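You operate a simulated robot arm through the tools that you are given. There is no shell and no other tool. Be economical: measure what you need, move in short steps, check, and stop when the job is done.

The job below is to be done with a simulated robot arm. You get a single attempt, and the scene is never put back.

TASK
Put the red bauble and the white reel in the oak book crate.
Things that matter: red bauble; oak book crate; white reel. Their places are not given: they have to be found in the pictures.

Only the result counts: the job must be done as asked and must still hold three seconds after the hand-in. Knocking over, shifting, dropping, spilling or breaking anything else fails it.

THE ROBOT
A 7-joint arm with a two-finger parallel gripper, fixed in place. Base frame: the origin is at the foot of the arm, x ahead of it, y to its left, z up; the work surface is at about z = 0. Lengths are in m, angles in rad, forces in N, time in s.
With the tool pointing down near the work surface it reaches from about 0.24 to 0.62 m from the base axis. Its first joint turns from -1.152 to 1.152 rad. Payload 2.6 kg.
Tool frame: the origin (TCP) lies between the finger pads and is the grasp point; the fingertips stand 0.03 m ahead of it; z points along the fingers, y is the line along which they close. The gripper opens to 0.094 m. The fingers are 0.028 m wide and 0.01 m thick; the gripper's body (0.05 by 0.096 m) begins 0.055 m behind the TCP.
Orientation is that of the tool frame in the base frame, as a unit quaternion [x, y, z, w]. With the fingers straight down and closing along the base's y, the tool's x points along the base's -x, its y along +y and its z along -z.

THE INTERFACE
- The arm moves only by the tool jog_arm. Its argument "motion" is a list that holds one entry, the list of rows, each a list of 7 numbers: the shift along the tool's x, y, z in m, then the turn, a rotation vector about the tool's x, y, z in rad, then the gripper command, from -1 (fully open) to 1 (shut), values between in proportion. In form: [[[tx, ty, tz, rx, ry, rz, grip], ...]]. A call has 1 to 20 rows; each row shifts and turns the commanded pose from where the row before left it, along the tool's axes as they then stand. Rows are played at 5 a second. More than 0.05 m and 0.15 rad between two rows, or a gripper value outside its range, and nothing of the call is played. A pose out of reach is approached as far as the arm can. The call stops where the force on the tool passes 40 N (or 10 N more than at its start, if that is more) or the arm is blocked; 0.2 s more then pass. The fingers move at their own pace (about 0.072 m/s each) and stop on an object; they squeeze with about 31 N. The grip force told is the motor's: it shows also when the fingers shut on nothing. Time passes only in rows, and 0.2 s behind the last, so rows that do not move let the fingers close. The reply holds the time, the measured pose of the TCP, the force on the tool along the base axes, the opening and the grip force, in the units named above and with some noise, and new pictures: "pictures" is both (left out), scene, wrist or none.
- Cameras (640 x 400 px; columns grow to the right, rows downward): "scene" is fixed at [0.0383, 0.4337, 0.5662]; the picture's right is [-0.76, -0.65, 0.00], its down [-0.35, 0.41, -0.84] and it looks along [0.55, -0.64, -0.54] (base axes); focal length 324 px, centre (320, 200). "wrist" rides on the gripper at [-0.037, 0, -0.058] in the tool frame; the picture's right is [0.00, -1.00, 0.00], its down [0.97, 0.00, -0.24] and it looks along [0.24, 0.00, 0.97] (tool axes); focal length 218 px, centre (320, 200).
- point_at(camera, pixels): for up to 12 pixels [column, row] of the newest picture of that camera ("zoom" is the newest enlarged one), the place [x, y, z] in the base frame of the surface seen there, good to about 0.002 m. The clock stands still meanwhile.
- zoom(camera, box): a new picture of the part [left, top, right, bottom] of that camera's present view, enlarged. The clock stands still meanwhile.
- close_job(): hands the job in; it is judged then, once.

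Go step by step. Measure first, check grasps and placings, and put right what went wrong. The budget is 60 turns and 120 pictures, counting those below and the enlarged ones. Unless the task says otherwise, let go and move clear before handing in, and close with one line.

The tools are called after "Emit:" as name(argument=value, ...) on one line, values as JSON. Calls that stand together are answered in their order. jog_arm: Moves the arm, as the interface text tells. Its arguments: {"type":"object","properties":{"motion":{"type":"array","items":{"type":"array","items":{"type":"array","items":{"type":"number"}}}},"pictures":{"type":"string","enum":["both","scene","wrist","none"]}},"required":["motion"]} The other tools are called the same way: point_at (camera, pixels) gives the place of the surface under pixels of a picture; zoom (camera, box) takes an enlarged picture of a part of a camera's view; close_job () hands the job in.

At the start:

```text
time_s: 0.0
tool_pos: [0.3517, -0.0785, 0.3755]
tcp_rot: [0.0, 1.0, 0.0, 0.0]
force: [-0.4, 0.0, 0.0]
finger_gap: 0.0941
gripper_force: 0.0
```

scene: 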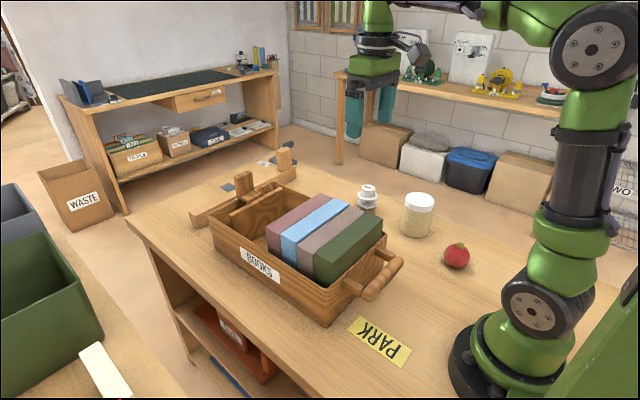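
wrist: 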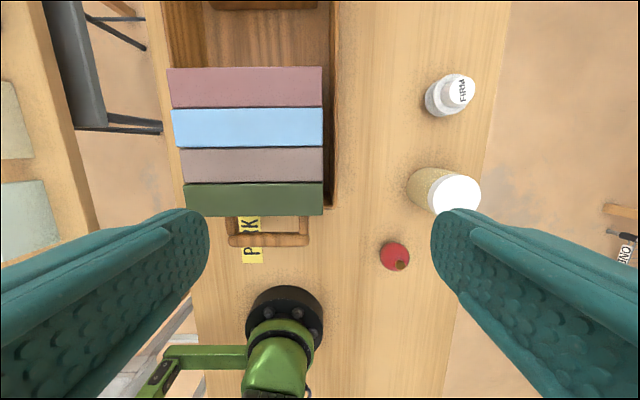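

The scene shows the crate with books at about (300,255), the red bauble at (456,256), and a white object at (367,197) that may be the reel, next to a jar at (417,215). I'll enlarge these and measure them.

Emit:
zoom(camera="scene", box=[320, 160, 500, 280])

Emit:
zoom(camera="scene", box=[180, 130, 420, 330])

Emit:
point_at(camera="wrist", pixels=[[395, 256], [402, 264], [455, 92], [437, 100], [455, 192], [333, 150], [245, 85], [245, 200], [190, 30], [260, 40], [320, 40], [395, 290]])

Emit:
point_at(camera="scene", pixels=[[367, 188], [368, 197], [367, 208], [456, 245], [456, 256], [455, 268], [418, 200], [250, 215], [235, 225], [285, 207], [213, 235], [330, 300]])

```text
3.33 times, centred on (410, 220) of scene
```

zoom: 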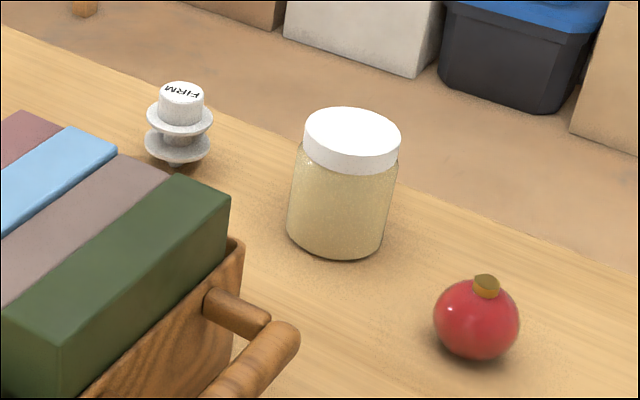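

```text
2.00 times, centred on (300, 230) of scene
```

zoom: 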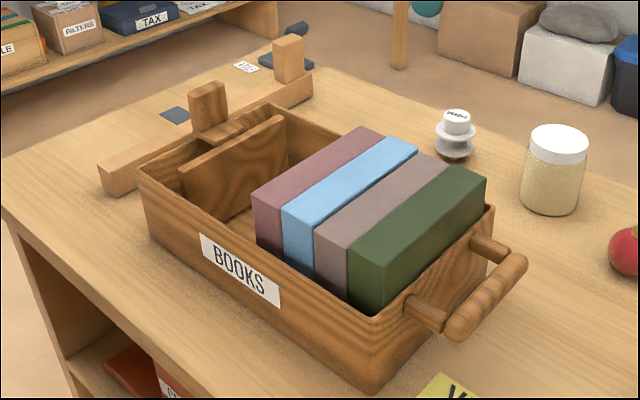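

```text
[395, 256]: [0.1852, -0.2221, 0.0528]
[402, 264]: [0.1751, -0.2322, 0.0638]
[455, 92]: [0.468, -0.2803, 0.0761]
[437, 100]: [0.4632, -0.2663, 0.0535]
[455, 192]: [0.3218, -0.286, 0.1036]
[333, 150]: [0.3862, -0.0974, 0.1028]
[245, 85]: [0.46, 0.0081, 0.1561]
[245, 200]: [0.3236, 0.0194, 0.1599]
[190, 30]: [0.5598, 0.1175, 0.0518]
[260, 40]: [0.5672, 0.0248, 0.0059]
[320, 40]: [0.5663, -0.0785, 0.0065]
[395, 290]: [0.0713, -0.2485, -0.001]
```

```text
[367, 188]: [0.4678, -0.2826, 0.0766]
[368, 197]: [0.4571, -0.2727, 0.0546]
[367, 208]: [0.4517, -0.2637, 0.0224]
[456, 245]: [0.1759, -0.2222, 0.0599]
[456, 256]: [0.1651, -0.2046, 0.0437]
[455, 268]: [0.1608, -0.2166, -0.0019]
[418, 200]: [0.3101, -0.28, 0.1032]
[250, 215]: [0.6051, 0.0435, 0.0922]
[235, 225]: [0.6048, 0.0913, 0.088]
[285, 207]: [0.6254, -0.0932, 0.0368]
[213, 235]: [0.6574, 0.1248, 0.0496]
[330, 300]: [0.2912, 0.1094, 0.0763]
```

Red bauble is at about (0.175,-0.222), radius near 0.027. The white reel is at about (0.465,-0.277) with its top at 0.077, and the free part of the crate is around x 0.52–0.60. I'll look at the free part from above.

Emit:
jog_arm(motion=[[[-0.04, 0.025, 0, 0, 0, 0, -1], [-0.04, 0.025, 0, 0, 0, 0, -1], [-0.04, 0.025, 0, 0, 0, 0, -1], [-0.03, 0.0, 0, 0, 0, 0, -1], [0, 0, 0, 0, 0, 0, -1]]], pictures="both")

```text
time_s: 1.2
tool_pos: [0.5031, -0.0022, 0.3747]
tcp_rot: [0.0, 1.0, 0.0, 0.0]
force: [-0.7, -0.7, -0.3]
finger_gap: 0.0941
gripper_force: 0.0
```

scene: 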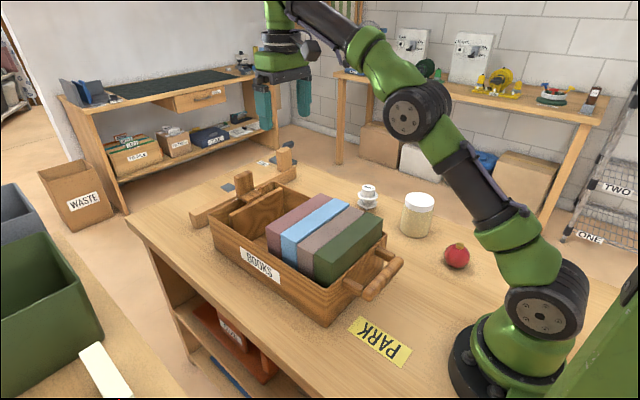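
wrist: 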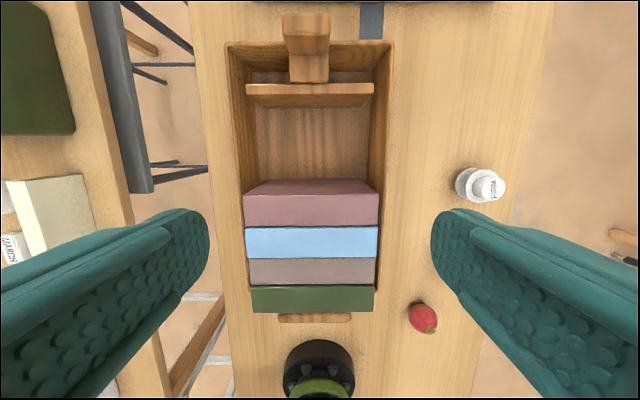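

Emit:
point_at(camera="wrist", pixels=[[310, 90], [310, 140], [310, 170], [310, 183], [310, 207], [234, 130], [386, 130], [312, 70], [260, 140], [365, 140], [258, 100], [310, 110]])

Emit:
point_at(camera="wrist", pixels=[[490, 186], [478, 170], [465, 185], [478, 200], [462, 190], [459, 180], [480, 187], [500, 186]])

Emit:
zoom(camera="wrist", box=[220, 10, 400, 220])

Emit:
zoom(camera="scene", box=[340, 170, 400, 215])

```text
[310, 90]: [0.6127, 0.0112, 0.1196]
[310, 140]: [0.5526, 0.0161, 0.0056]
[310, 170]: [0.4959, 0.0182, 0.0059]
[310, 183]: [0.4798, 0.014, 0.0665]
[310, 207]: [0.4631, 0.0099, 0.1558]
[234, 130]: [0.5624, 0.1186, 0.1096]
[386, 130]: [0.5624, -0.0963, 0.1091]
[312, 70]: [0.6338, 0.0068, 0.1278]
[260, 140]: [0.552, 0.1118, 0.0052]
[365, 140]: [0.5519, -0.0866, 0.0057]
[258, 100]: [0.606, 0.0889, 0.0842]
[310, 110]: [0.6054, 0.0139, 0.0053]
```

```text
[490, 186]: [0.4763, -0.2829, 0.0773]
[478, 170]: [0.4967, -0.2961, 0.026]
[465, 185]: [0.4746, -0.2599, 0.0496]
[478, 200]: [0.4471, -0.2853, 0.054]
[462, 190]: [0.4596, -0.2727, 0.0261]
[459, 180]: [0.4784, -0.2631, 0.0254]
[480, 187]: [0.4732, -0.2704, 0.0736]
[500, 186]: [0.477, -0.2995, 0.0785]
```

```text
1.90 times, centred on (310, 115) of wrist
```

zoom: 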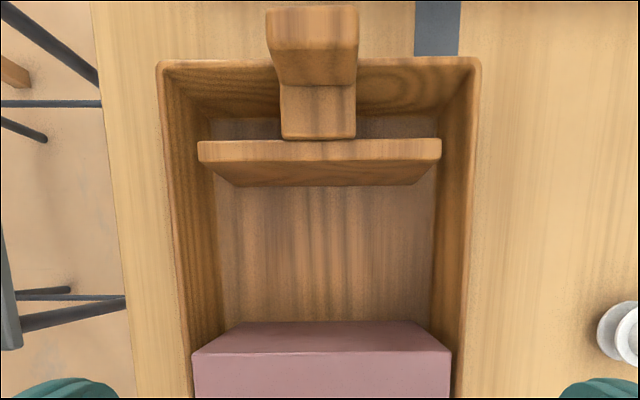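

```text
8.89 times, centred on (370, 192) of scene
```

zoom: 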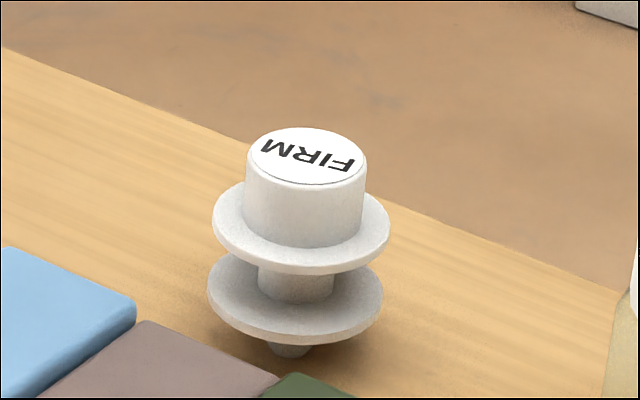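

The free bay spans x 0.49–0.60, y −0.087 to 0.11, with its floor at 0.006. The reel stands upright at about (0.473,−0.284), with flanges about 0.05 wide at z≈0.05 and 0.025. I'll move above it and measure more closely.

Emit:
jog_arm(motion=[[[0.005, -0.047, 0, 0, 0, 0, -1], [0.005, -0.047, 0, 0, 0, 0, -1], [0.005, -0.047, 0, 0, 0, 0, -1], [0.005, -0.047, 0, 0, 0, 0, -1], [0.005, -0.047, 0.03, 0, 0, 0, -1], [0.006, -0.047, 0.045, 0, 0, 0, -1], [0, 0, 0.045, 0, 0, 0, -1], [0, 0, 0.045, 0, 0, 0, -1], [0, 0, 0, 0, 0, 0, -1]]], pictures="both")

```text
refused: row 5 steps farther than a row can; nothing moved
```

Emit:
jog_arm(motion=[[[0.005, -0.047, 0, 0, 0, 0, -1], [0.005, -0.047, 0, 0, 0, 0, -1], [0.005, -0.047, 0, 0, 0, 0, -1], [0.005, -0.047, 0, 0, 0, 0, -1], [0.005, -0.047, 0, 0, 0, 0, -1], [0.006, -0.047, 0, 0, 0, 0, -1], [0, 0, 0.045, 0, 0, 0, -1], [0, 0, 0.045, 0, 0, 0, -1], [0, 0, 0.045, 0, 0, 0, -1], [0, 0, 0.03, 0, 0, 0, -1], [0, 0, 0, 0, 0, 0, -1]]], pictures="both")

```text
time_s: 3.6
tool_pos: [0.4573, -0.239, 0.2]
tcp_rot: [0.001, 1.0, 0.0, 0.0]
force: [1.0, 0.7, 0.0]
finger_gap: 0.094
gripper_force: 0.0
out of reach, approached as far as the arm can: row 4, 5, 6
```

scene: 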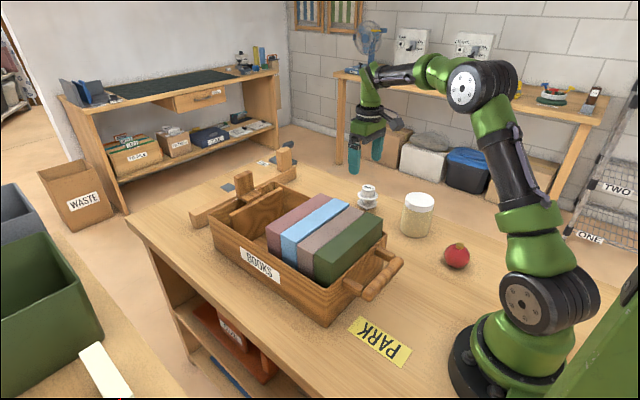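
wrist: 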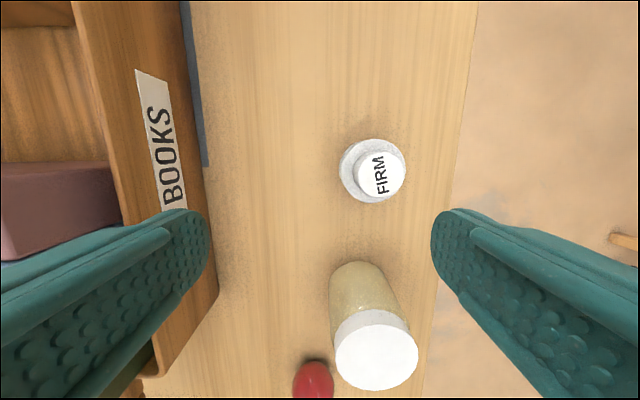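

The arm was reach-limited high up and stopped at (0.457,−0.239,0.2). The reel is now seen at (378,172), so I'll measure it.

Emit:
point_at(camera="wrist", pixels=[[380, 155], [380, 192], [360, 173], [402, 173], [343, 168], [365, 145], [362, 197], [350, 150], [378, 360], [355, 290]])

Emit:
zoom(camera="wrist", box=[320, 130, 430, 210])

```text
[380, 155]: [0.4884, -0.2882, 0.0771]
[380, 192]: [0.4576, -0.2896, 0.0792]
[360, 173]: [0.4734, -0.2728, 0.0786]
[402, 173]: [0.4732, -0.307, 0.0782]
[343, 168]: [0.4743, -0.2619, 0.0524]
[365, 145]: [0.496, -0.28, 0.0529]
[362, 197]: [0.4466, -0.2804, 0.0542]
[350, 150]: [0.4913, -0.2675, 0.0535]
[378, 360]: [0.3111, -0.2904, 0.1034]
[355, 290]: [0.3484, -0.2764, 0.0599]
```

```text
5.00 times, centred on (375, 170) of wrist
```

zoom: 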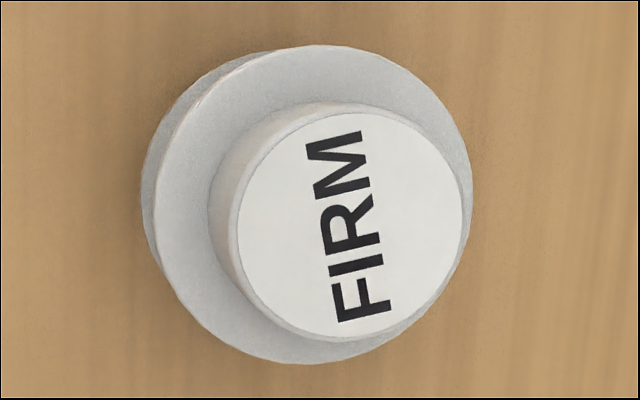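

The reel axis is at (0.473,−0.289) with a flange radius of about 0.027. I'll come down to z≈0.12 above it and check the alignment.

Emit:
jog_arm(motion=[[[0, 0, 0.04, 0, 0, 0, -1], [-0.008, -0.025, 0, 0, 0, 0, -1], [-0.008, -0.025, 0, 0, 0, 0, -1], [0, 0, 0.03, 0, 0, 0, -1], [0, 0, 0, 0, 0, 0, -1]]], pictures="both")

```text
time_s: 4.8
tool_pos: [0.4724, -0.2888, 0.1303]
tcp_rot: [-0.001, 1.0, 0.0, 0.0]
force: [0.3, -1.4, 0.6]
finger_gap: 0.0938
gripper_force: 0.0
```

scene: 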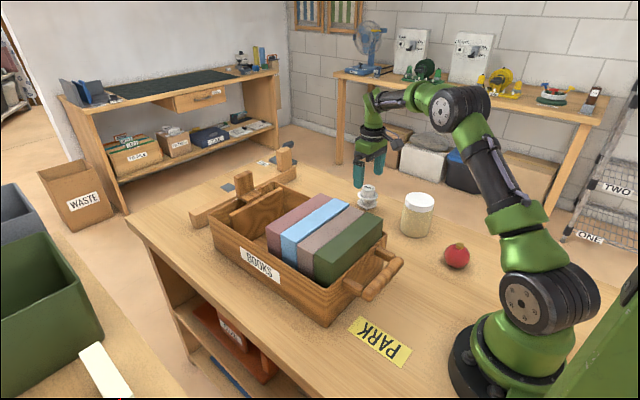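
wrist: 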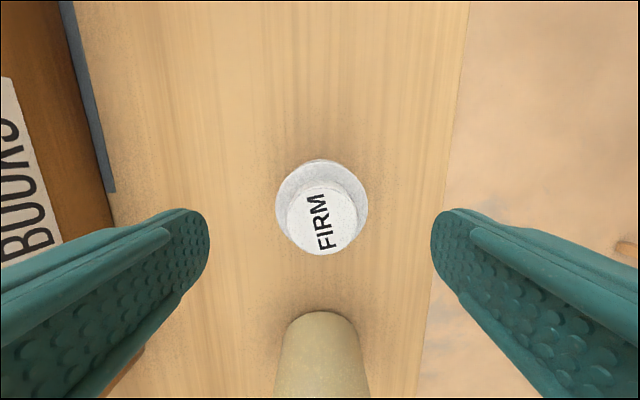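

The reel is centred between the fingers at (321,210). I'll descend to z≈0.038 and close.

Emit:
jog_arm(motion=[[[0, 0, 0.03, 0, 0, 0, -1], [0, 0, 0.03, 0, 0, 0, -1], [0, 0, 0.03, 0, 0, 0, -1], [0, 0, 0, 0, 0, 0, -1], [0, 0, 0, 0, 0, 0, 0], [0, 0, 0, 0, 0, 0, 1], [0, 0, 0, 0, 0, 0, 1], [0, 0, 0, 0, 0, 0, 1]]], pictures="both")

```text
time_s: 6.6
tool_pos: [0.4723, -0.2886, 0.0404]
tcp_rot: [0.0, 1.0, 0.0, 0.0]
force: [-0.5, -0.1, 0.0]
finger_gap: 0.0592
gripper_force: 30.9
```

scene: 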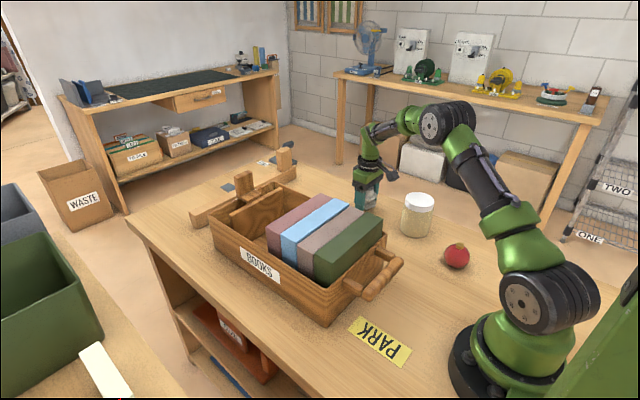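
wrist: 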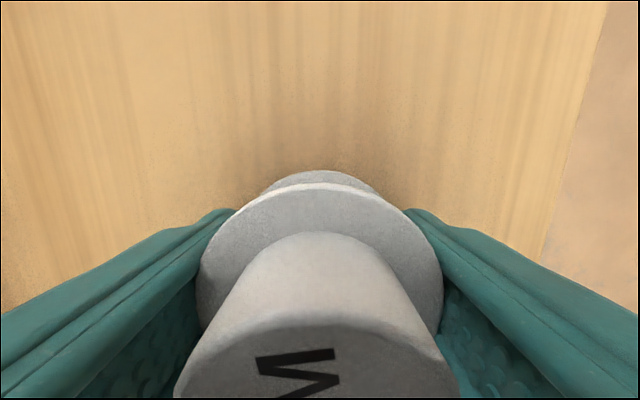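

The fingers stopped at 0.059 on the flanges with 31 N. I'll lift a little at a time and check the force.

Emit:
jog_arm(motion=[[[0, 0, -0.01, 0, 0, 0, 1], [0, 0, -0.01, 0, 0, 0, 1], [0, 0, -0.02, 0, 0, 0, 1], [0, 0, 0, 0, 0, 0, 1]]], pictures="both")

Emit:
zoom(camera="scene", box=[330, 140, 430, 220])

```text
time_s: 7.6
tool_pos: [0.4727, -0.2887, 0.0805]
tcp_rot: [0.0, 1.0, 0.0, 0.0]
force: [-1.1, 0.5, 0.1]
finger_gap: 0.0592
gripper_force: 31.4
```

scene: 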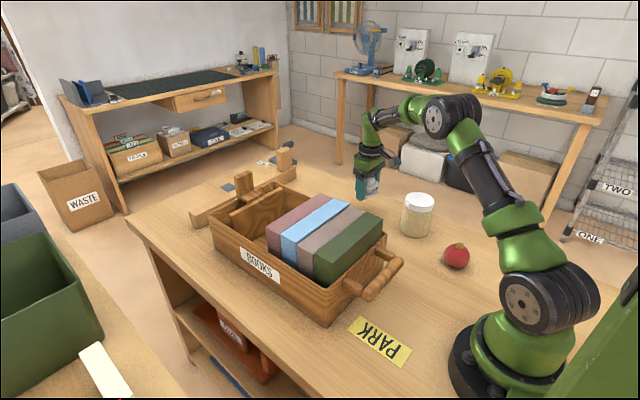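
wrist: 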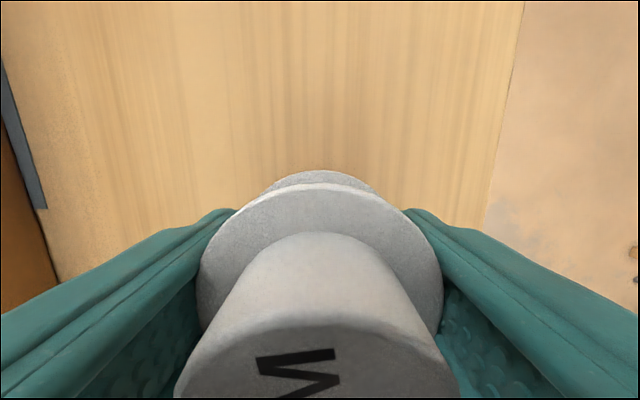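

```text
5.00 times, centred on (380, 180) of scene
```

zoom: 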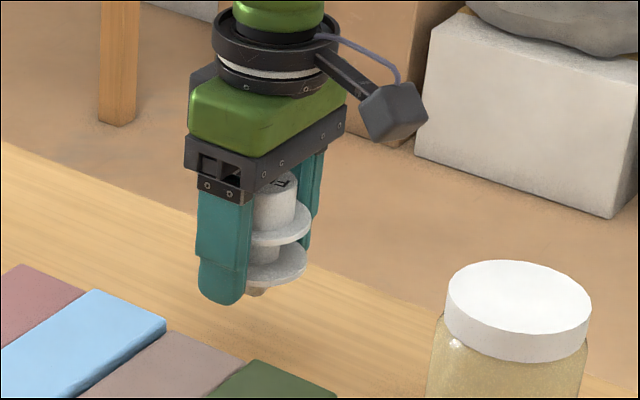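

The reel is held squarely and lifted. I'll raise it to z≈0.21 and carry it over the free bay at (0.525,−0.03).

Emit:
jog_arm(motion=[[[0, 0, -0.045, 0, 0, 0, 1], [0, 0, -0.045, 0, 0, 0, 1], [0, 0, -0.04, 0, 0, 0, 1], [-0.01, 0.043, 0, 0, 0, 0, 1], [-0.01, 0.043, 0, 0, 0, 0, 1], [-0.01, 0.043, 0, 0, 0, 0, 1], [-0.01, 0.043, 0, 0, 0, 0, 1], [-0.006, 0.043, 0, 0, 0, 0, 1], [-0.006, 0.043, 0, 0, 0, 0, 1], [0, 0, 0, 0, 0, 0, 1]]], pictures="both")

```text
time_s: 9.8
tool_pos: [0.5254, -0.0309, 0.2104]
tcp_rot: [0.001, 1.0, -0.001, 0.001]
force: [0.0, -0.5, -0.4]
finger_gap: 0.0591
gripper_force: 30.5
```

scene: 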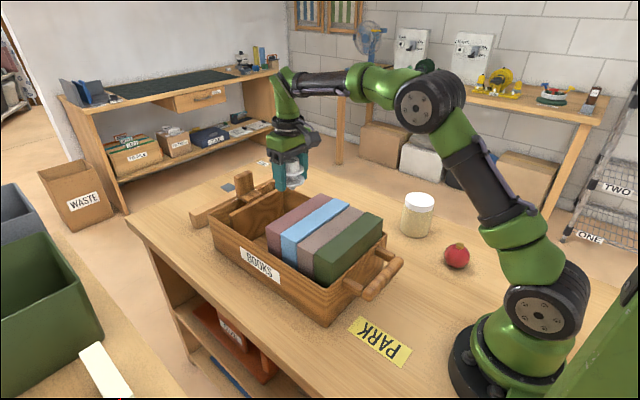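
wrist: 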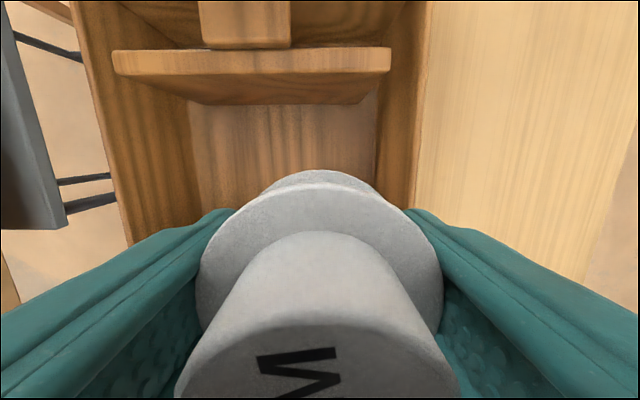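

The reel is above the free bay with walls and board clear. I'll descend to z≈0.06.

Emit:
jog_arm(motion=[[[0, 0, 0.04, 0, 0, 0, 1], [0, 0, 0.04, 0, 0, 0, 1], [0, 0, 0.04, 0, 0, 0, 1], [0, 0, 0.03, 0, 0, 0, 1], [0, 0, 0, 0, 0, 0, 1]]], pictures="both")

Emit:
zoom(camera="scene", box=[200, 120, 360, 260])

```text
time_s: 10.9
tool_pos: [0.528, -0.0327, 0.0666]
tcp_rot: [0.004, 1.0, 0.002, 0.002]
force: [-2.7, -0.3, 5.0]
finger_gap: 0.0592
gripper_force: 31.5
stopped in row 5: the force on the tool passed its limit (the readings are from after the stop); the commanded pose is now the measured one
```

scene: 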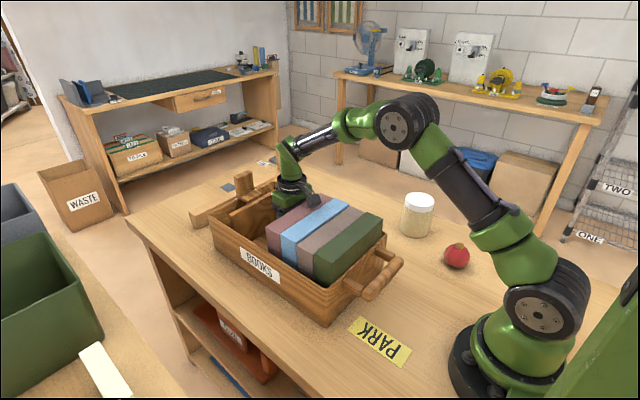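
wrist: 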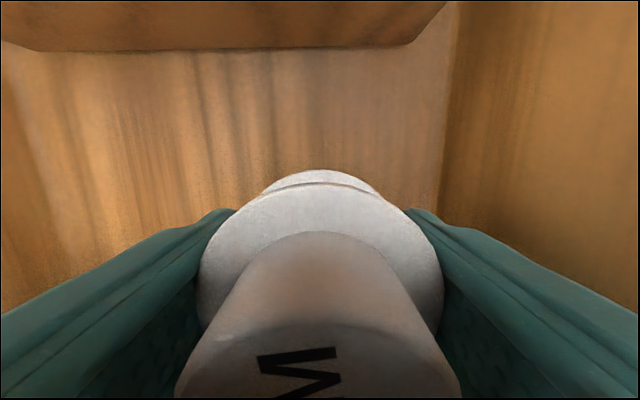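

```text
2.86 times, centred on (280, 190) of scene
```

zoom: 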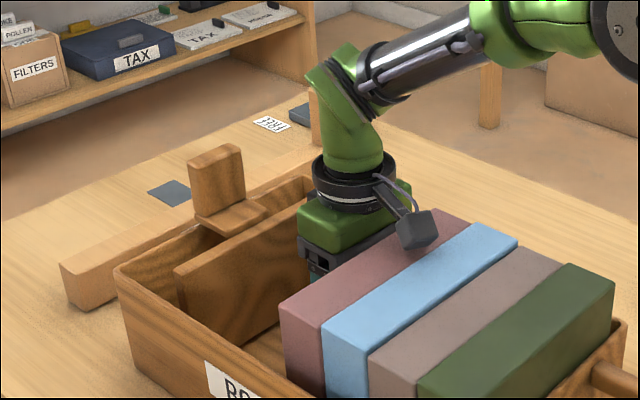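

The descent stopped early: a box on a stalk on the wrist (zoom pixel 417,228) seems to have landed on the pink book. I'll measure it before raising.

Emit:
point_at(camera="zoom", pixels=[[400, 228], [417, 245], [437, 225], [418, 215], [405, 245], [300, 305], [345, 290], [436, 212], [360, 215], [370, 265]])

Emit:
jog_arm(motion=[[[0, 0, -0.02, 0, 0, 0, 1], [0, 0, -0.04, 0, 0, 0, 1], [0, 0, -0.04, 0, 0, 0, 1], [0, 0, -0.04, 0, 0, 0, 1], [0, 0, 0, 0, 0, 0, 1]]], pictures="both")

Emit:
zoom(camera="scene", box=[200, 110, 400, 330])

```text
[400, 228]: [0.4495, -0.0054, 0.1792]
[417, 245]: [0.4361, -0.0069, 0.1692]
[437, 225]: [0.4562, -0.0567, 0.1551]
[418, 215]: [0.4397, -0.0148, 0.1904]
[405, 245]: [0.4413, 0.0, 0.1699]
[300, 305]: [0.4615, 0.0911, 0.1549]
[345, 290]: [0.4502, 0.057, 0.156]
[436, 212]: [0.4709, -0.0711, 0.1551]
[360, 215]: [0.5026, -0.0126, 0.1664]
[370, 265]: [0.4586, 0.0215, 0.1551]
```

```text
time_s: 12.1
tool_pos: [0.5241, -0.0323, 0.2057]
tcp_rot: [0.002, 1.0, 0.0, 0.001]
force: [-1.1, 0.5, -0.6]
finger_gap: 0.0589
gripper_force: 30.8
```

scene: 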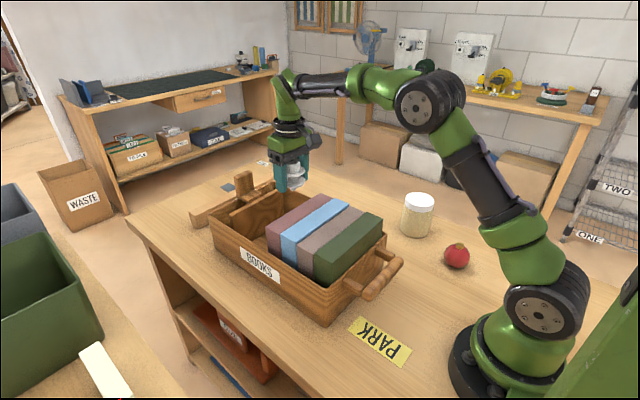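
wrist: 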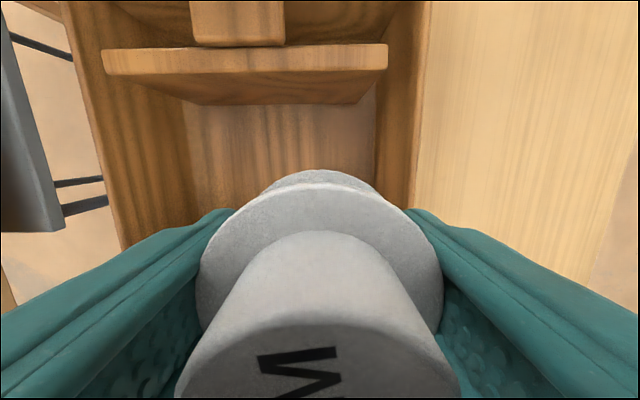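

```text
1.82 times, centred on (300, 220) of scene
```

zoom: 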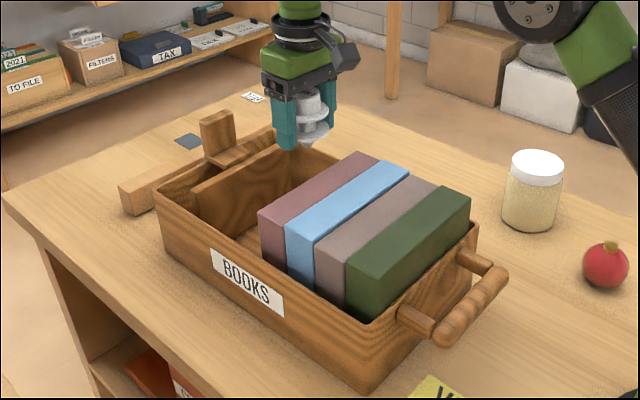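

The books have not moved. The box rides about 0.085 m off on the tool's +x side and 0.09 m above the TCP, so I'll turn the gripper +90° about its axis to swing the box over the bay's y direction.

Emit:
jog_arm(motion=[[[0, 0, 0, 0, 0, 0.1428, 1], [0, 0, 0, 0, 0, 0.1428, 1], [0, 0, 0, 0, 0, 0.1428, 1], [0, 0, 0, 0, 0, 0.1428, 1], [0, 0, 0, 0, 0, 0.1428, 1], [0, 0, 0, 0, 0, 0.1428, 1], [0, 0, 0, 0, 0, 0.1428, 1], [0, 0, 0, 0, 0, 0.1428, 1], [0, 0, 0, 0, 0, 0.1428, 1], [0, 0, 0, 0, 0, 0.1428, 1], [0, 0, 0, 0, 0, 0.1428, 1], [0, 0, 0, 0, 0, 0, 1]]], pictures="both")

```text
time_s: 14.7
tool_pos: [0.527, -0.0319, 0.2044]
tcp_rot: [0.71, 0.705, 0.003, 0.001]
force: [0.2, -0.4, -0.4]
finger_gap: 0.0587
gripper_force: 31.4
```

scene: 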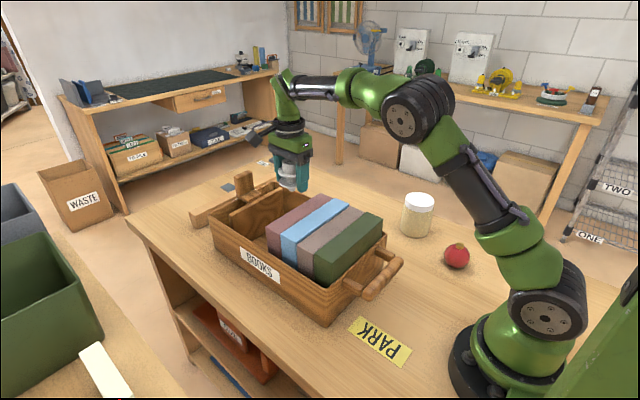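
wrist: 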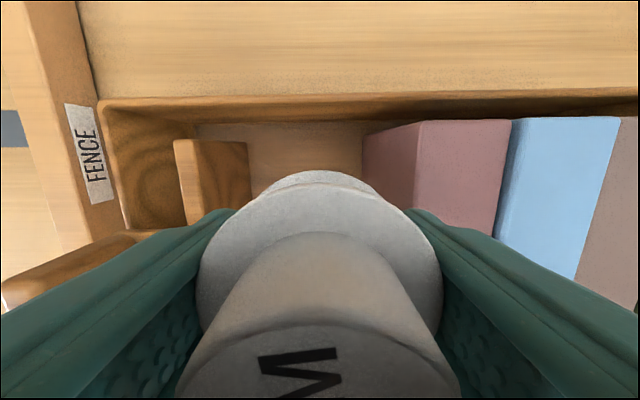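

The gripper has turned and the box now sticks out over +y. I'll measure the gap between the board (240,150) and the pink book (365,150).

Emit:
point_at(camera="wrist", pixels=[[246, 160], [246, 190], [190, 145], [368, 165], [410, 150], [364, 150], [255, 160], [300, 140], [185, 180], [60, 275]])

```text
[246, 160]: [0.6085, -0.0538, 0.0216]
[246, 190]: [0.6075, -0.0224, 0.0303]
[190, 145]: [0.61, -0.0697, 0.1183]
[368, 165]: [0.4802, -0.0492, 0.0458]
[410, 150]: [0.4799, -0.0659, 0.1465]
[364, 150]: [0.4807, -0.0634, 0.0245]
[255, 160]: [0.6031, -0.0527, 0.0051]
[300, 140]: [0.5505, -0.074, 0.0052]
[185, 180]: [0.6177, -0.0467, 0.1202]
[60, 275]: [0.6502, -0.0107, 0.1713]
```

The gap runs from x 0.480 to 0.607, so I'll centre at x≈0.5435, y≈−0.038 and descend.

Emit:
jog_arm(motion=[[[-0.006, 0.0165, 0, 0, 0, 0, 1], [0, 0, 0, 0, 0, 0, 1], [0, 0, 0.04, 0, 0, 0, 1], [0, 0, 0.04, 0, 0, 0, 1], [0, 0, 0.04, 0, 0, 0, 1], [0, 0, 0.025, 0, 0, 0, 1], [0, 0, 0, 0, 0, 0, 1]]], pictures="both")

Emit:
zoom(camera="scene", box=[200, 120, 360, 260])

```text
time_s: 16.3
tool_pos: [0.5438, -0.0363, 0.0605]
tcp_rot: [0.709, 0.705, 0.002, 0.0]
force: [0.1, 0.4, -0.7]
finger_gap: 0.0588
gripper_force: 30.5
```

scene: 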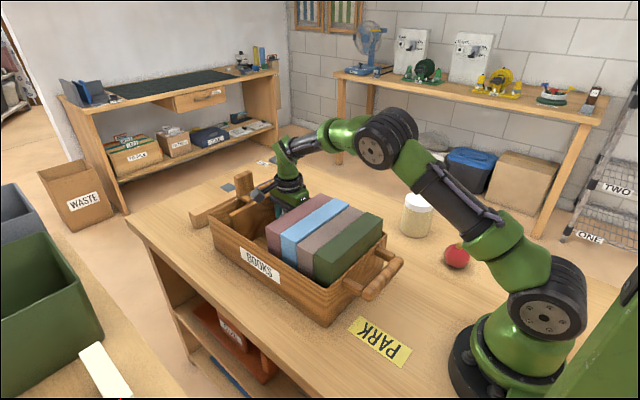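
wrist: 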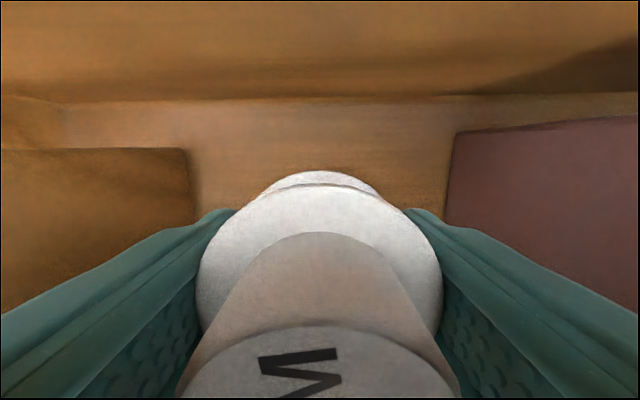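

```text
2.86 times, centred on (280, 190) of scene
```

zoom: 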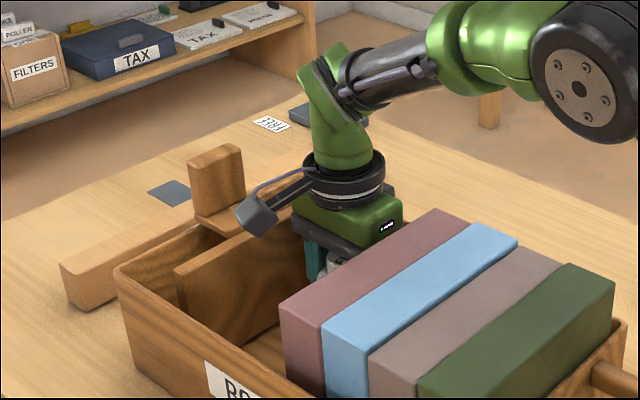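

Clear on all sides. I'll lower the last 0.014 m, then open to about 0.078 m.

Emit:
jog_arm(motion=[[[0, 0, 0.008, 0, 0, 0, 1], [0, 0, 0.005, 0, 0, 0, 1], [0, 0, 0, 0, 0, 0, 1], [0, 0, 0, 0, 0, 0, -0.35], [0, 0, 0, 0, 0, 0, -0.65], [0, 0, 0, 0, 0, 0, -0.65]]], pictures="wrist")

```text
time_s: 17.7
tool_pos: [0.543, -0.0385, 0.0461]
tcp_rot: [0.709, 0.705, 0.002, 0.001]
force: [-0.2, 0.1, -0.2]
finger_gap: 0.0772
gripper_force: 0.0
```

wrist: 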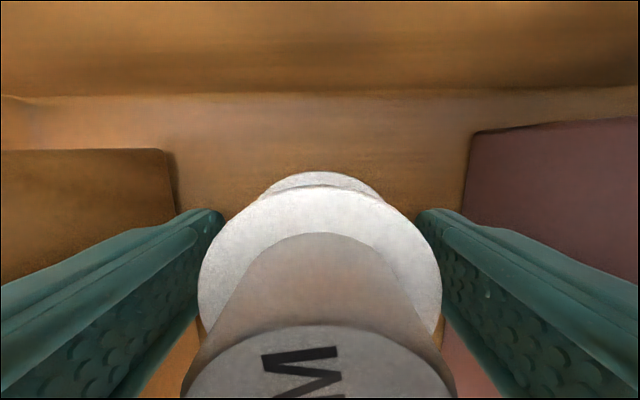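

The reel stands free between the open fingers. I'll raise straight up and check.

Emit:
jog_arm(motion=[[[0, 0, -0.02, 0, 0, 0, -0.65], [0, 0, -0.04, 0, 0, 0, -0.65], [0, 0, -0.045, 0, 0, 0, -0.65], [0, 0, -0.045, 0, 0, 0, -0.65], [0, 0, -0.03, 0, 0, 0, -0.65], [0, 0, 0, 0, 0, 0, -0.65]]], pictures="both")

```text
time_s: 19.1
tool_pos: [0.5412, -0.0385, 0.2272]
tcp_rot: [0.709, 0.705, 0.002, 0.001]
force: [0.5, 0.3, 0.2]
finger_gap: 0.0777
gripper_force: 0.1
```

scene: 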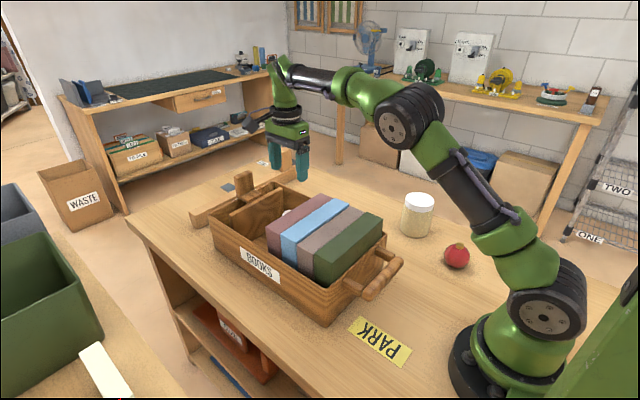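
wrist: 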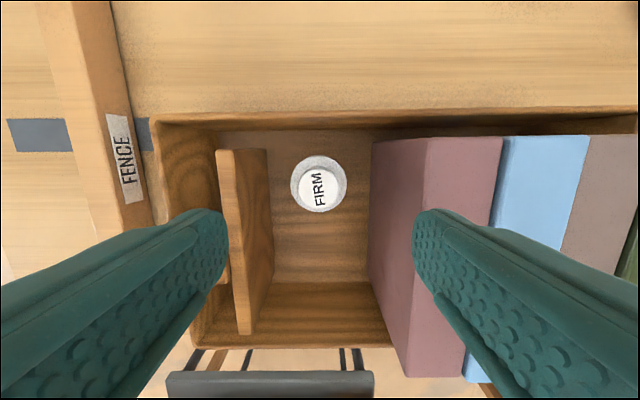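

The reel stands upright in the bay. Now I'll move over the bauble at about (0.172,−0.222), staying high.

Emit:
jog_arm(motion=[[[-0.0204, -0.041, 0, 0, 0, 0, -1], [-0.0204, -0.041, 0, 0, 0, 0, -1], [-0.0204, -0.041, 0, 0, 0, 0, -1], [-0.0204, -0.041, 0, 0, 0, 0, -1], [-0.0204, -0.041, 0, 0, 0, 0, -1], [-0.0204, -0.041, 0, 0, 0, 0, -1], [-0.0204, -0.041, 0, 0, 0, 0, -1], [-0.0204, -0.041, 0, 0, 0, 0, -1], [-0.0204, -0.041, 0, 0, 0, 0, -1], [0, 0, 0, 0, 0, 0, -1]]], pictures="both")

```text
time_s: 21.3
tool_pos: [0.1734, -0.2199, 0.2268]
tcp_rot: [0.709, 0.705, 0.002, 0.001]
force: [0.0, 0.7, 0.9]
finger_gap: 0.0941
gripper_force: 0.1
```

scene: 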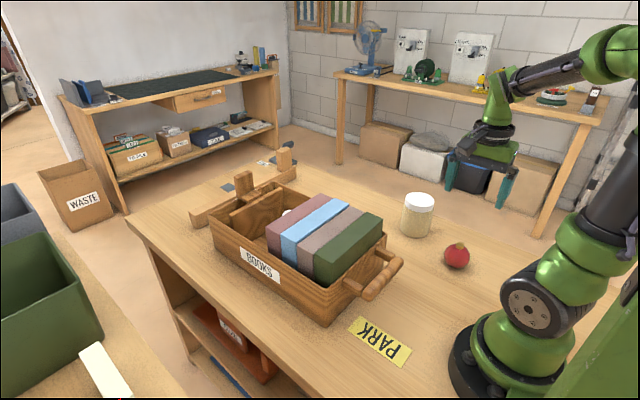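
wrist: 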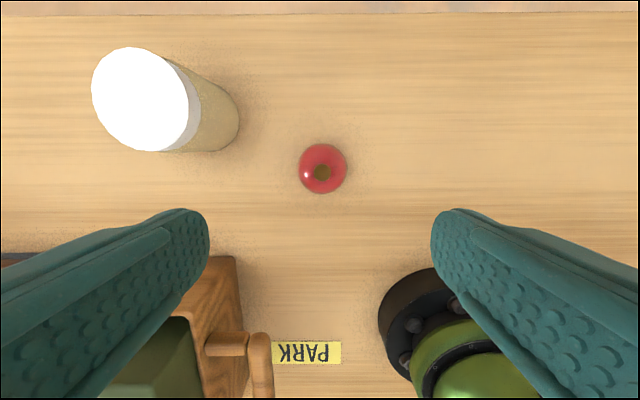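

The bauble is now centred at (323,168). I'll measure its outline.

Emit:
point_at(camera="wrist", pixels=[[322, 173], [303, 168], [344, 168], [323, 148], [323, 190], [323, 160], [312, 170], [335, 170]])

Emit:
zoom(camera="wrist", box=[280, 130, 370, 200])

```text
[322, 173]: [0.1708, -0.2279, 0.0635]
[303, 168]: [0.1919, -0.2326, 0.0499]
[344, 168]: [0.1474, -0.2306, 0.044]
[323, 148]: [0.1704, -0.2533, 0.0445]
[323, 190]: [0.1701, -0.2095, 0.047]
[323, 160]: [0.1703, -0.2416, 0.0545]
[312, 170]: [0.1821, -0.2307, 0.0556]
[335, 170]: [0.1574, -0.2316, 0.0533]
```

```text
5.71 times, centred on (325, 165) of wrist
```

zoom: 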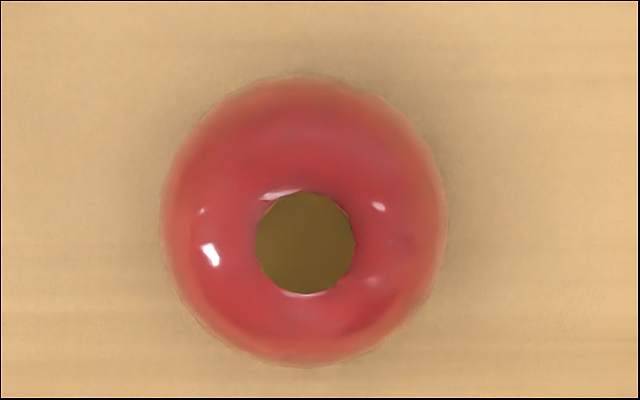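

The bauble axis is at (0.1705,−0.2295) with its belly at z≈0.03. I'll align and come down partway.

Emit:
jog_arm(motion=[[[-0.0095, -0.003, 0, 0, 0, 0, -1], [0, 0, 0.04, 0, 0, 0, -1], [0, 0, 0.04, 0, 0, 0, -1], [0, 0, 0.03, 0, 0, 0, -1], [0, 0, 0, 0, 0, 0, -1]]], pictures="both")

```text
time_s: 22.5
tool_pos: [0.1695, -0.2293, 0.1128]
tcp_rot: [0.708, 0.706, 0.001, 0.001]
force: [-0.6, -0.4, 0.9]
finger_gap: 0.0938
gripper_force: 0.0
```

scene: 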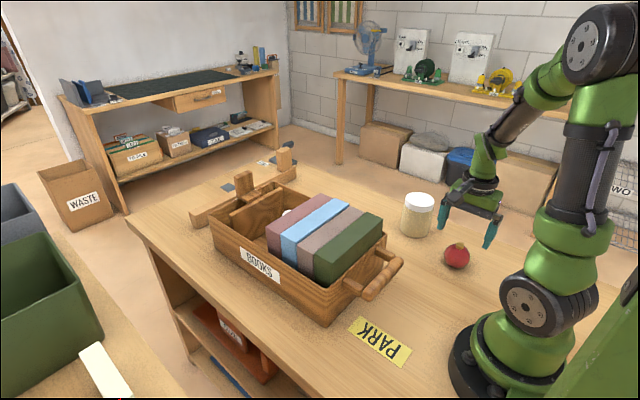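
wrist: 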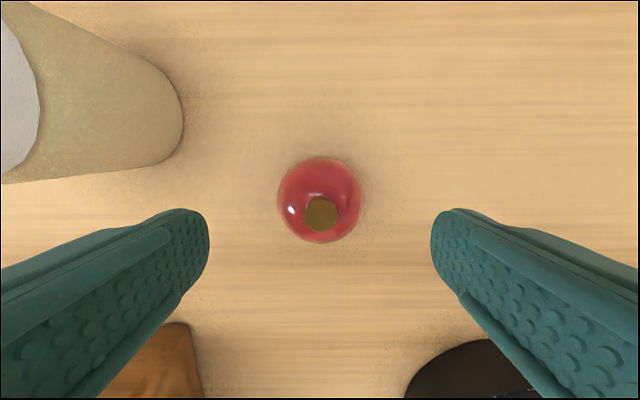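

Well centred. I'll descend to z≈0.035 and close to about 0.052 m to feel for contact gently.

Emit:
jog_arm(motion=[[[0, 0, 0.03, 0, 0, 0, -1], [0, 0, 0.03, 0, 0, 0, -1], [0, 0, 0.018, 0, 0, 0, -1], [0, 0, 0, 0, 0, 0, -1], [0, 0, 0, 0, 0, 0, -0.3], [0, 0, 0, 0, 0, 0, -0.2], [0, 0, 0, 0, 0, 0, -0.1], [0, 0, 0, 0, 0, 0, -0.1]]], pictures="wrist")

```text
time_s: 24.3
tool_pos: [0.1704, -0.2276, 0.0371]
tcp_rot: [0.709, 0.705, 0.002, 0.0]
force: [0.9, 0.3, 0.0]
finger_gap: 0.0585
gripper_force: 13.4
```

wrist: 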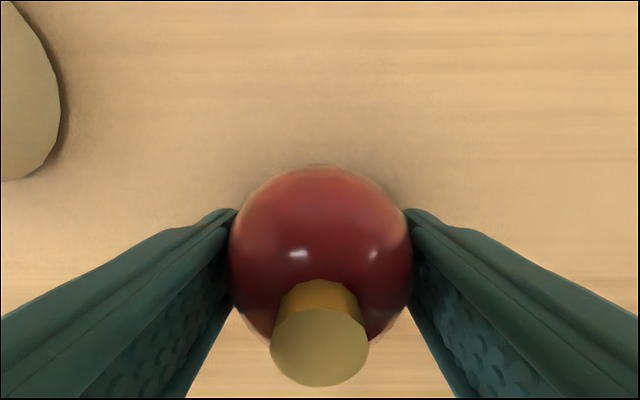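

The fingers stopped on the bauble at 0.0585 m with only 13 N. I'll lift gently with this lighter grip and check.

Emit:
jog_arm(motion=[[[0, 0, -0.01, 0, 0, 0, -0.1], [0, 0, -0.01, 0, 0, 0, -0.1], [0, 0, -0.02, 0, 0, 0, -0.1], [0, 0, 0, 0, 0, 0, -0.1]]], pictures="both")

```text
time_s: 25.3
tool_pos: [0.1702, -0.2286, 0.0775]
tcp_rot: [0.709, 0.706, 0.002, 0.001]
force: [-0.4, -0.7, -1.0]
finger_gap: 0.0586
gripper_force: 13.8
```

scene: 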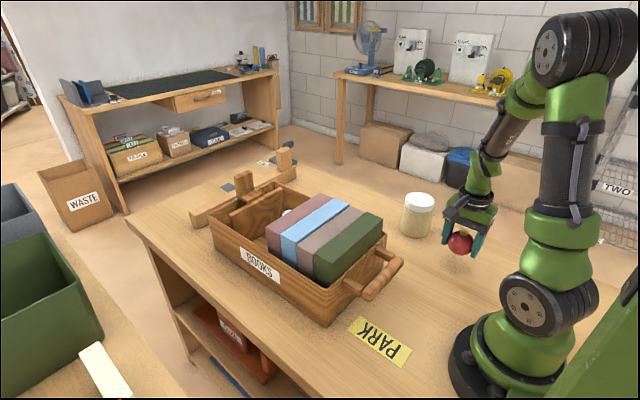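
wrist: 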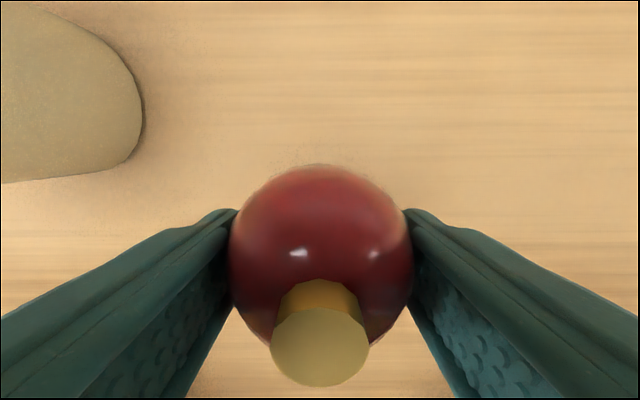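

The bauble is held steady at 13.8 N. I'll raise it and carry it over the bay at about (0.5435, 0.05).

Emit:
jog_arm(motion=[[[0, 0, -0.03, 0, 0, 0, -0.1], [0, 0, -0.04, 0, 0, 0, -0.1], [0, 0, -0.04, 0, 0, 0, -0.1], [0, 0, -0.04, 0, 0, 0, -0.1], [0.014, 0.0187, 0, 0, 0, 0, -0.1], [0.028, 0.0373, 0, 0, 0, 0, -0.1], [0.028, 0.0373, 0, 0, 0, 0, -0.1], [0.028, 0.0373, 0, 0, 0, 0, -0.1], [0.028, 0.0373, 0, 0, 0, 0, -0.1], [0.028, 0.0373, 0, 0, 0, 0, -0.1], [0.028, 0.0373, 0, 0, 0, 0, -0.1], [0.028, 0.0373, 0, 0, 0, 0, -0.1], [0.028, 0.0373, 0, 0, 0, 0, -0.1], [0.028, 0.0373, 0, 0, 0, 0, -0.1], [0.014, 0.0187, 0, 0, 0, 0, -0.1], [0, 0, 0, 0, 0, 0, -0.1]]], pictures="both")

```text
time_s: 28.7
tool_pos: [0.5454, 0.0478, 0.2306]
tcp_rot: [0.71, 0.705, 0.001, 0.0]
force: [0.0, -0.2, -0.1]
finger_gap: 0.0583
gripper_force: 13.9
```

scene: 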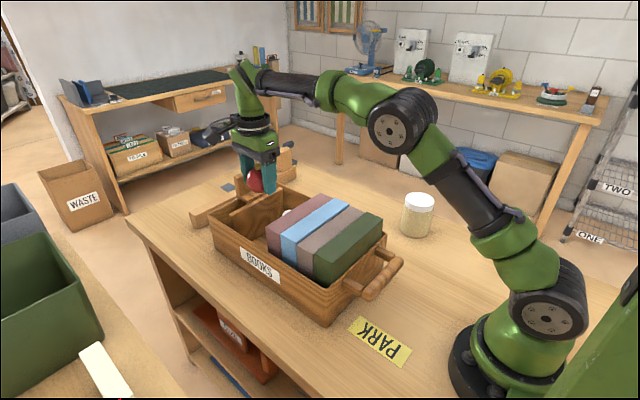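
wrist: 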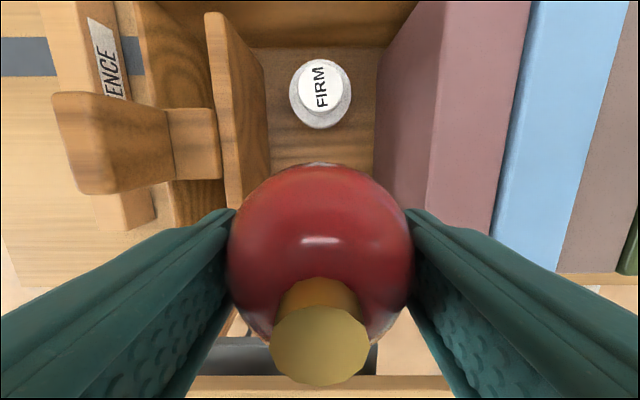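

The bauble is over the bay, clear of the reel (320,93). I'll descend to z≈0.055.

Emit:
jog_arm(motion=[[[0.002, -0.002, 0.04, 0, 0, 0, -0.1], [0, 0, 0.045, 0, 0, 0, -0.1], [0, 0, 0.045, 0, 0, 0, -0.1], [0, 0, 0.043, 0, 0, 0, -0.1], [0, 0, 0, 0, 0, 0, -0.1]]], pictures="both")

Emit:
zoom(camera="scene", box=[180, 110, 340, 260])

```text
time_s: 29.9
tool_pos: [0.5413, 0.0504, 0.0586]
tcp_rot: [0.709, 0.705, 0.002, 0.001]
force: [-0.1, -0.4, -0.2]
finger_gap: 0.0584
gripper_force: 13.7
```

scene: 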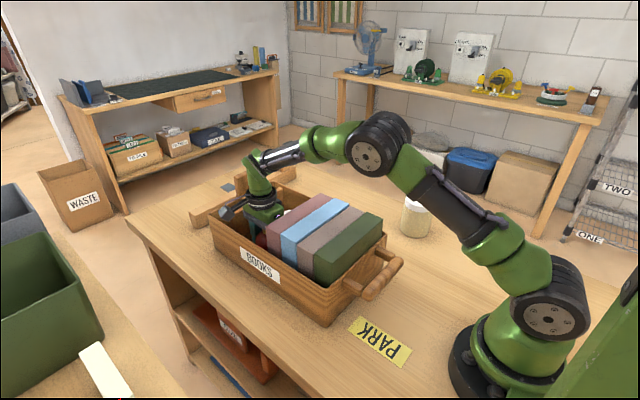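
wrist: 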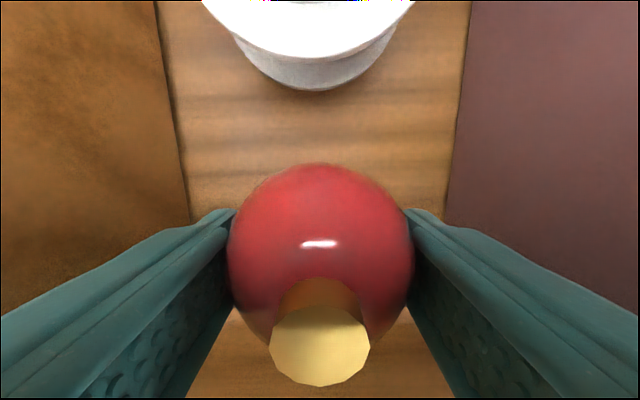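

```text
2.67 times, centred on (260, 185) of scene
```

zoom: 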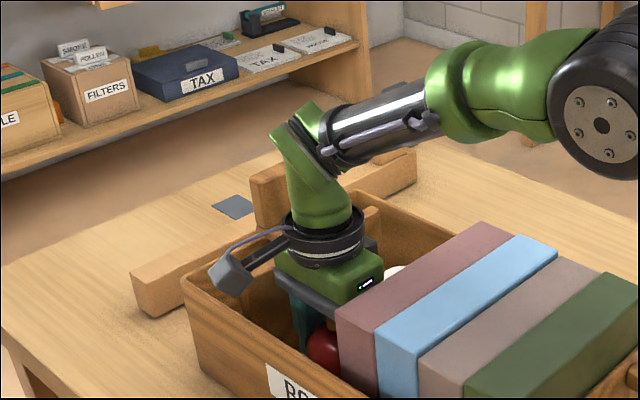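

Clear all round. I'll lower to z≈0.043 and open slowly.

Emit:
jog_arm(motion=[[[0, 0.001, 0.008, 0, 0, 0, -0.1], [0, 0, 0.0075, 0, 0, 0, -0.1], [0, 0, 0, 0, 0, 0, -0.1], [0, 0, 0, 0, 0, 0, -0.2], [0, 0, 0, 0, 0, 0, -0.3], [0, 0, 0, 0, 0, 0, -0.65], [0, 0, 0, 0, 0, 0, -0.65]]], pictures="wrist")

```text
time_s: 31.5
tool_pos: [0.544, 0.0511, 0.0414]
tcp_rot: [0.71, 0.705, 0.002, 0.0]
force: [0.0, 0.5, 0.3]
finger_gap: 0.0774
gripper_force: 0.0
```

wrist: 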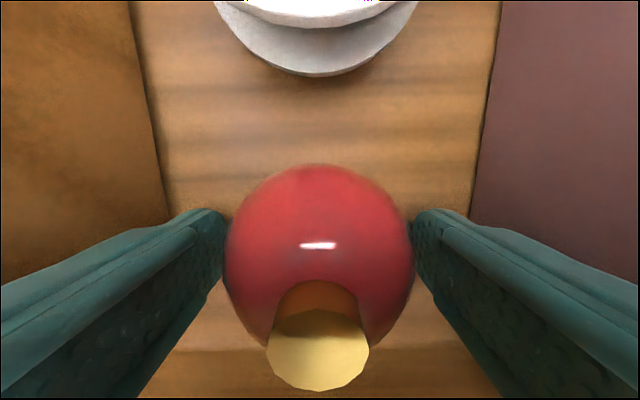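

The bauble rests free on the crate floor. I'll raise clear and check.

Emit:
jog_arm(motion=[[[0, 0, -0.02, 0, 0, 0, -0.65], [0, 0, -0.04, 0, 0, 0, -0.65], [0, 0, -0.045, 0, 0, 0, -0.65], [0, 0, -0.045, 0, 0, 0, -0.65], [0, 0, -0.045, 0, 0, 0, -0.65], [0, 0, 0, 0, 0, 0, -0.65], [0, 0, 0, 0, 0, 0, -0.65]]], pictures="both")

```text
time_s: 33.1
tool_pos: [0.5428, 0.0504, 0.2355]
tcp_rot: [0.71, 0.704, 0.001, 0.0]
force: [-0.3, -0.1, 0.3]
finger_gap: 0.0777
gripper_force: 0.1
```

scene: 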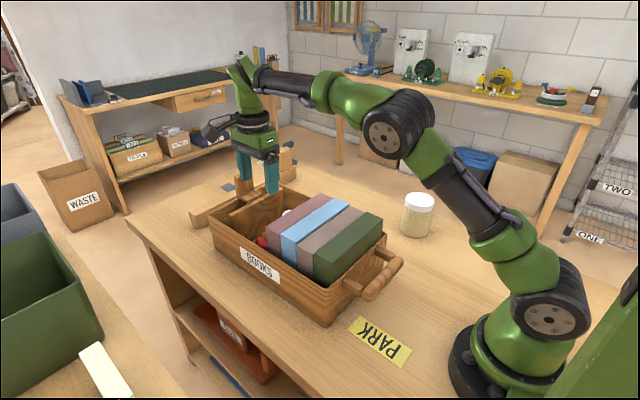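
wrist: 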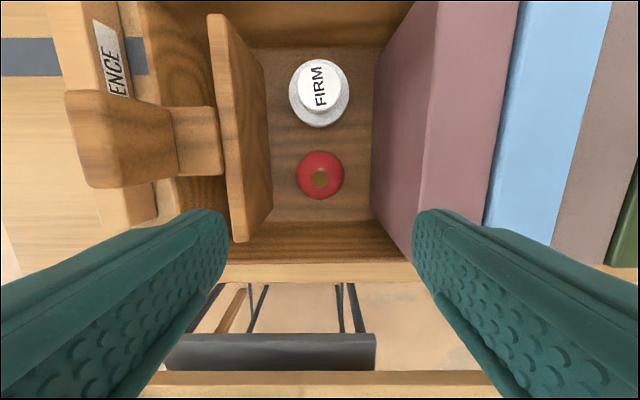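

The bauble (320,175) and the reel (320,93) both rest in the crate with nothing else moved, and the gripper is clear. I'll hand in.

Emit:
close_job()

```text
The job is handed in.
```

The red bauble and the white reel are both standing in the free end of the oak book crate, and the job is handed in. While lowering the reel, a box on the wrist touched the pink book; I backed off, and the pictures show the book did not move.
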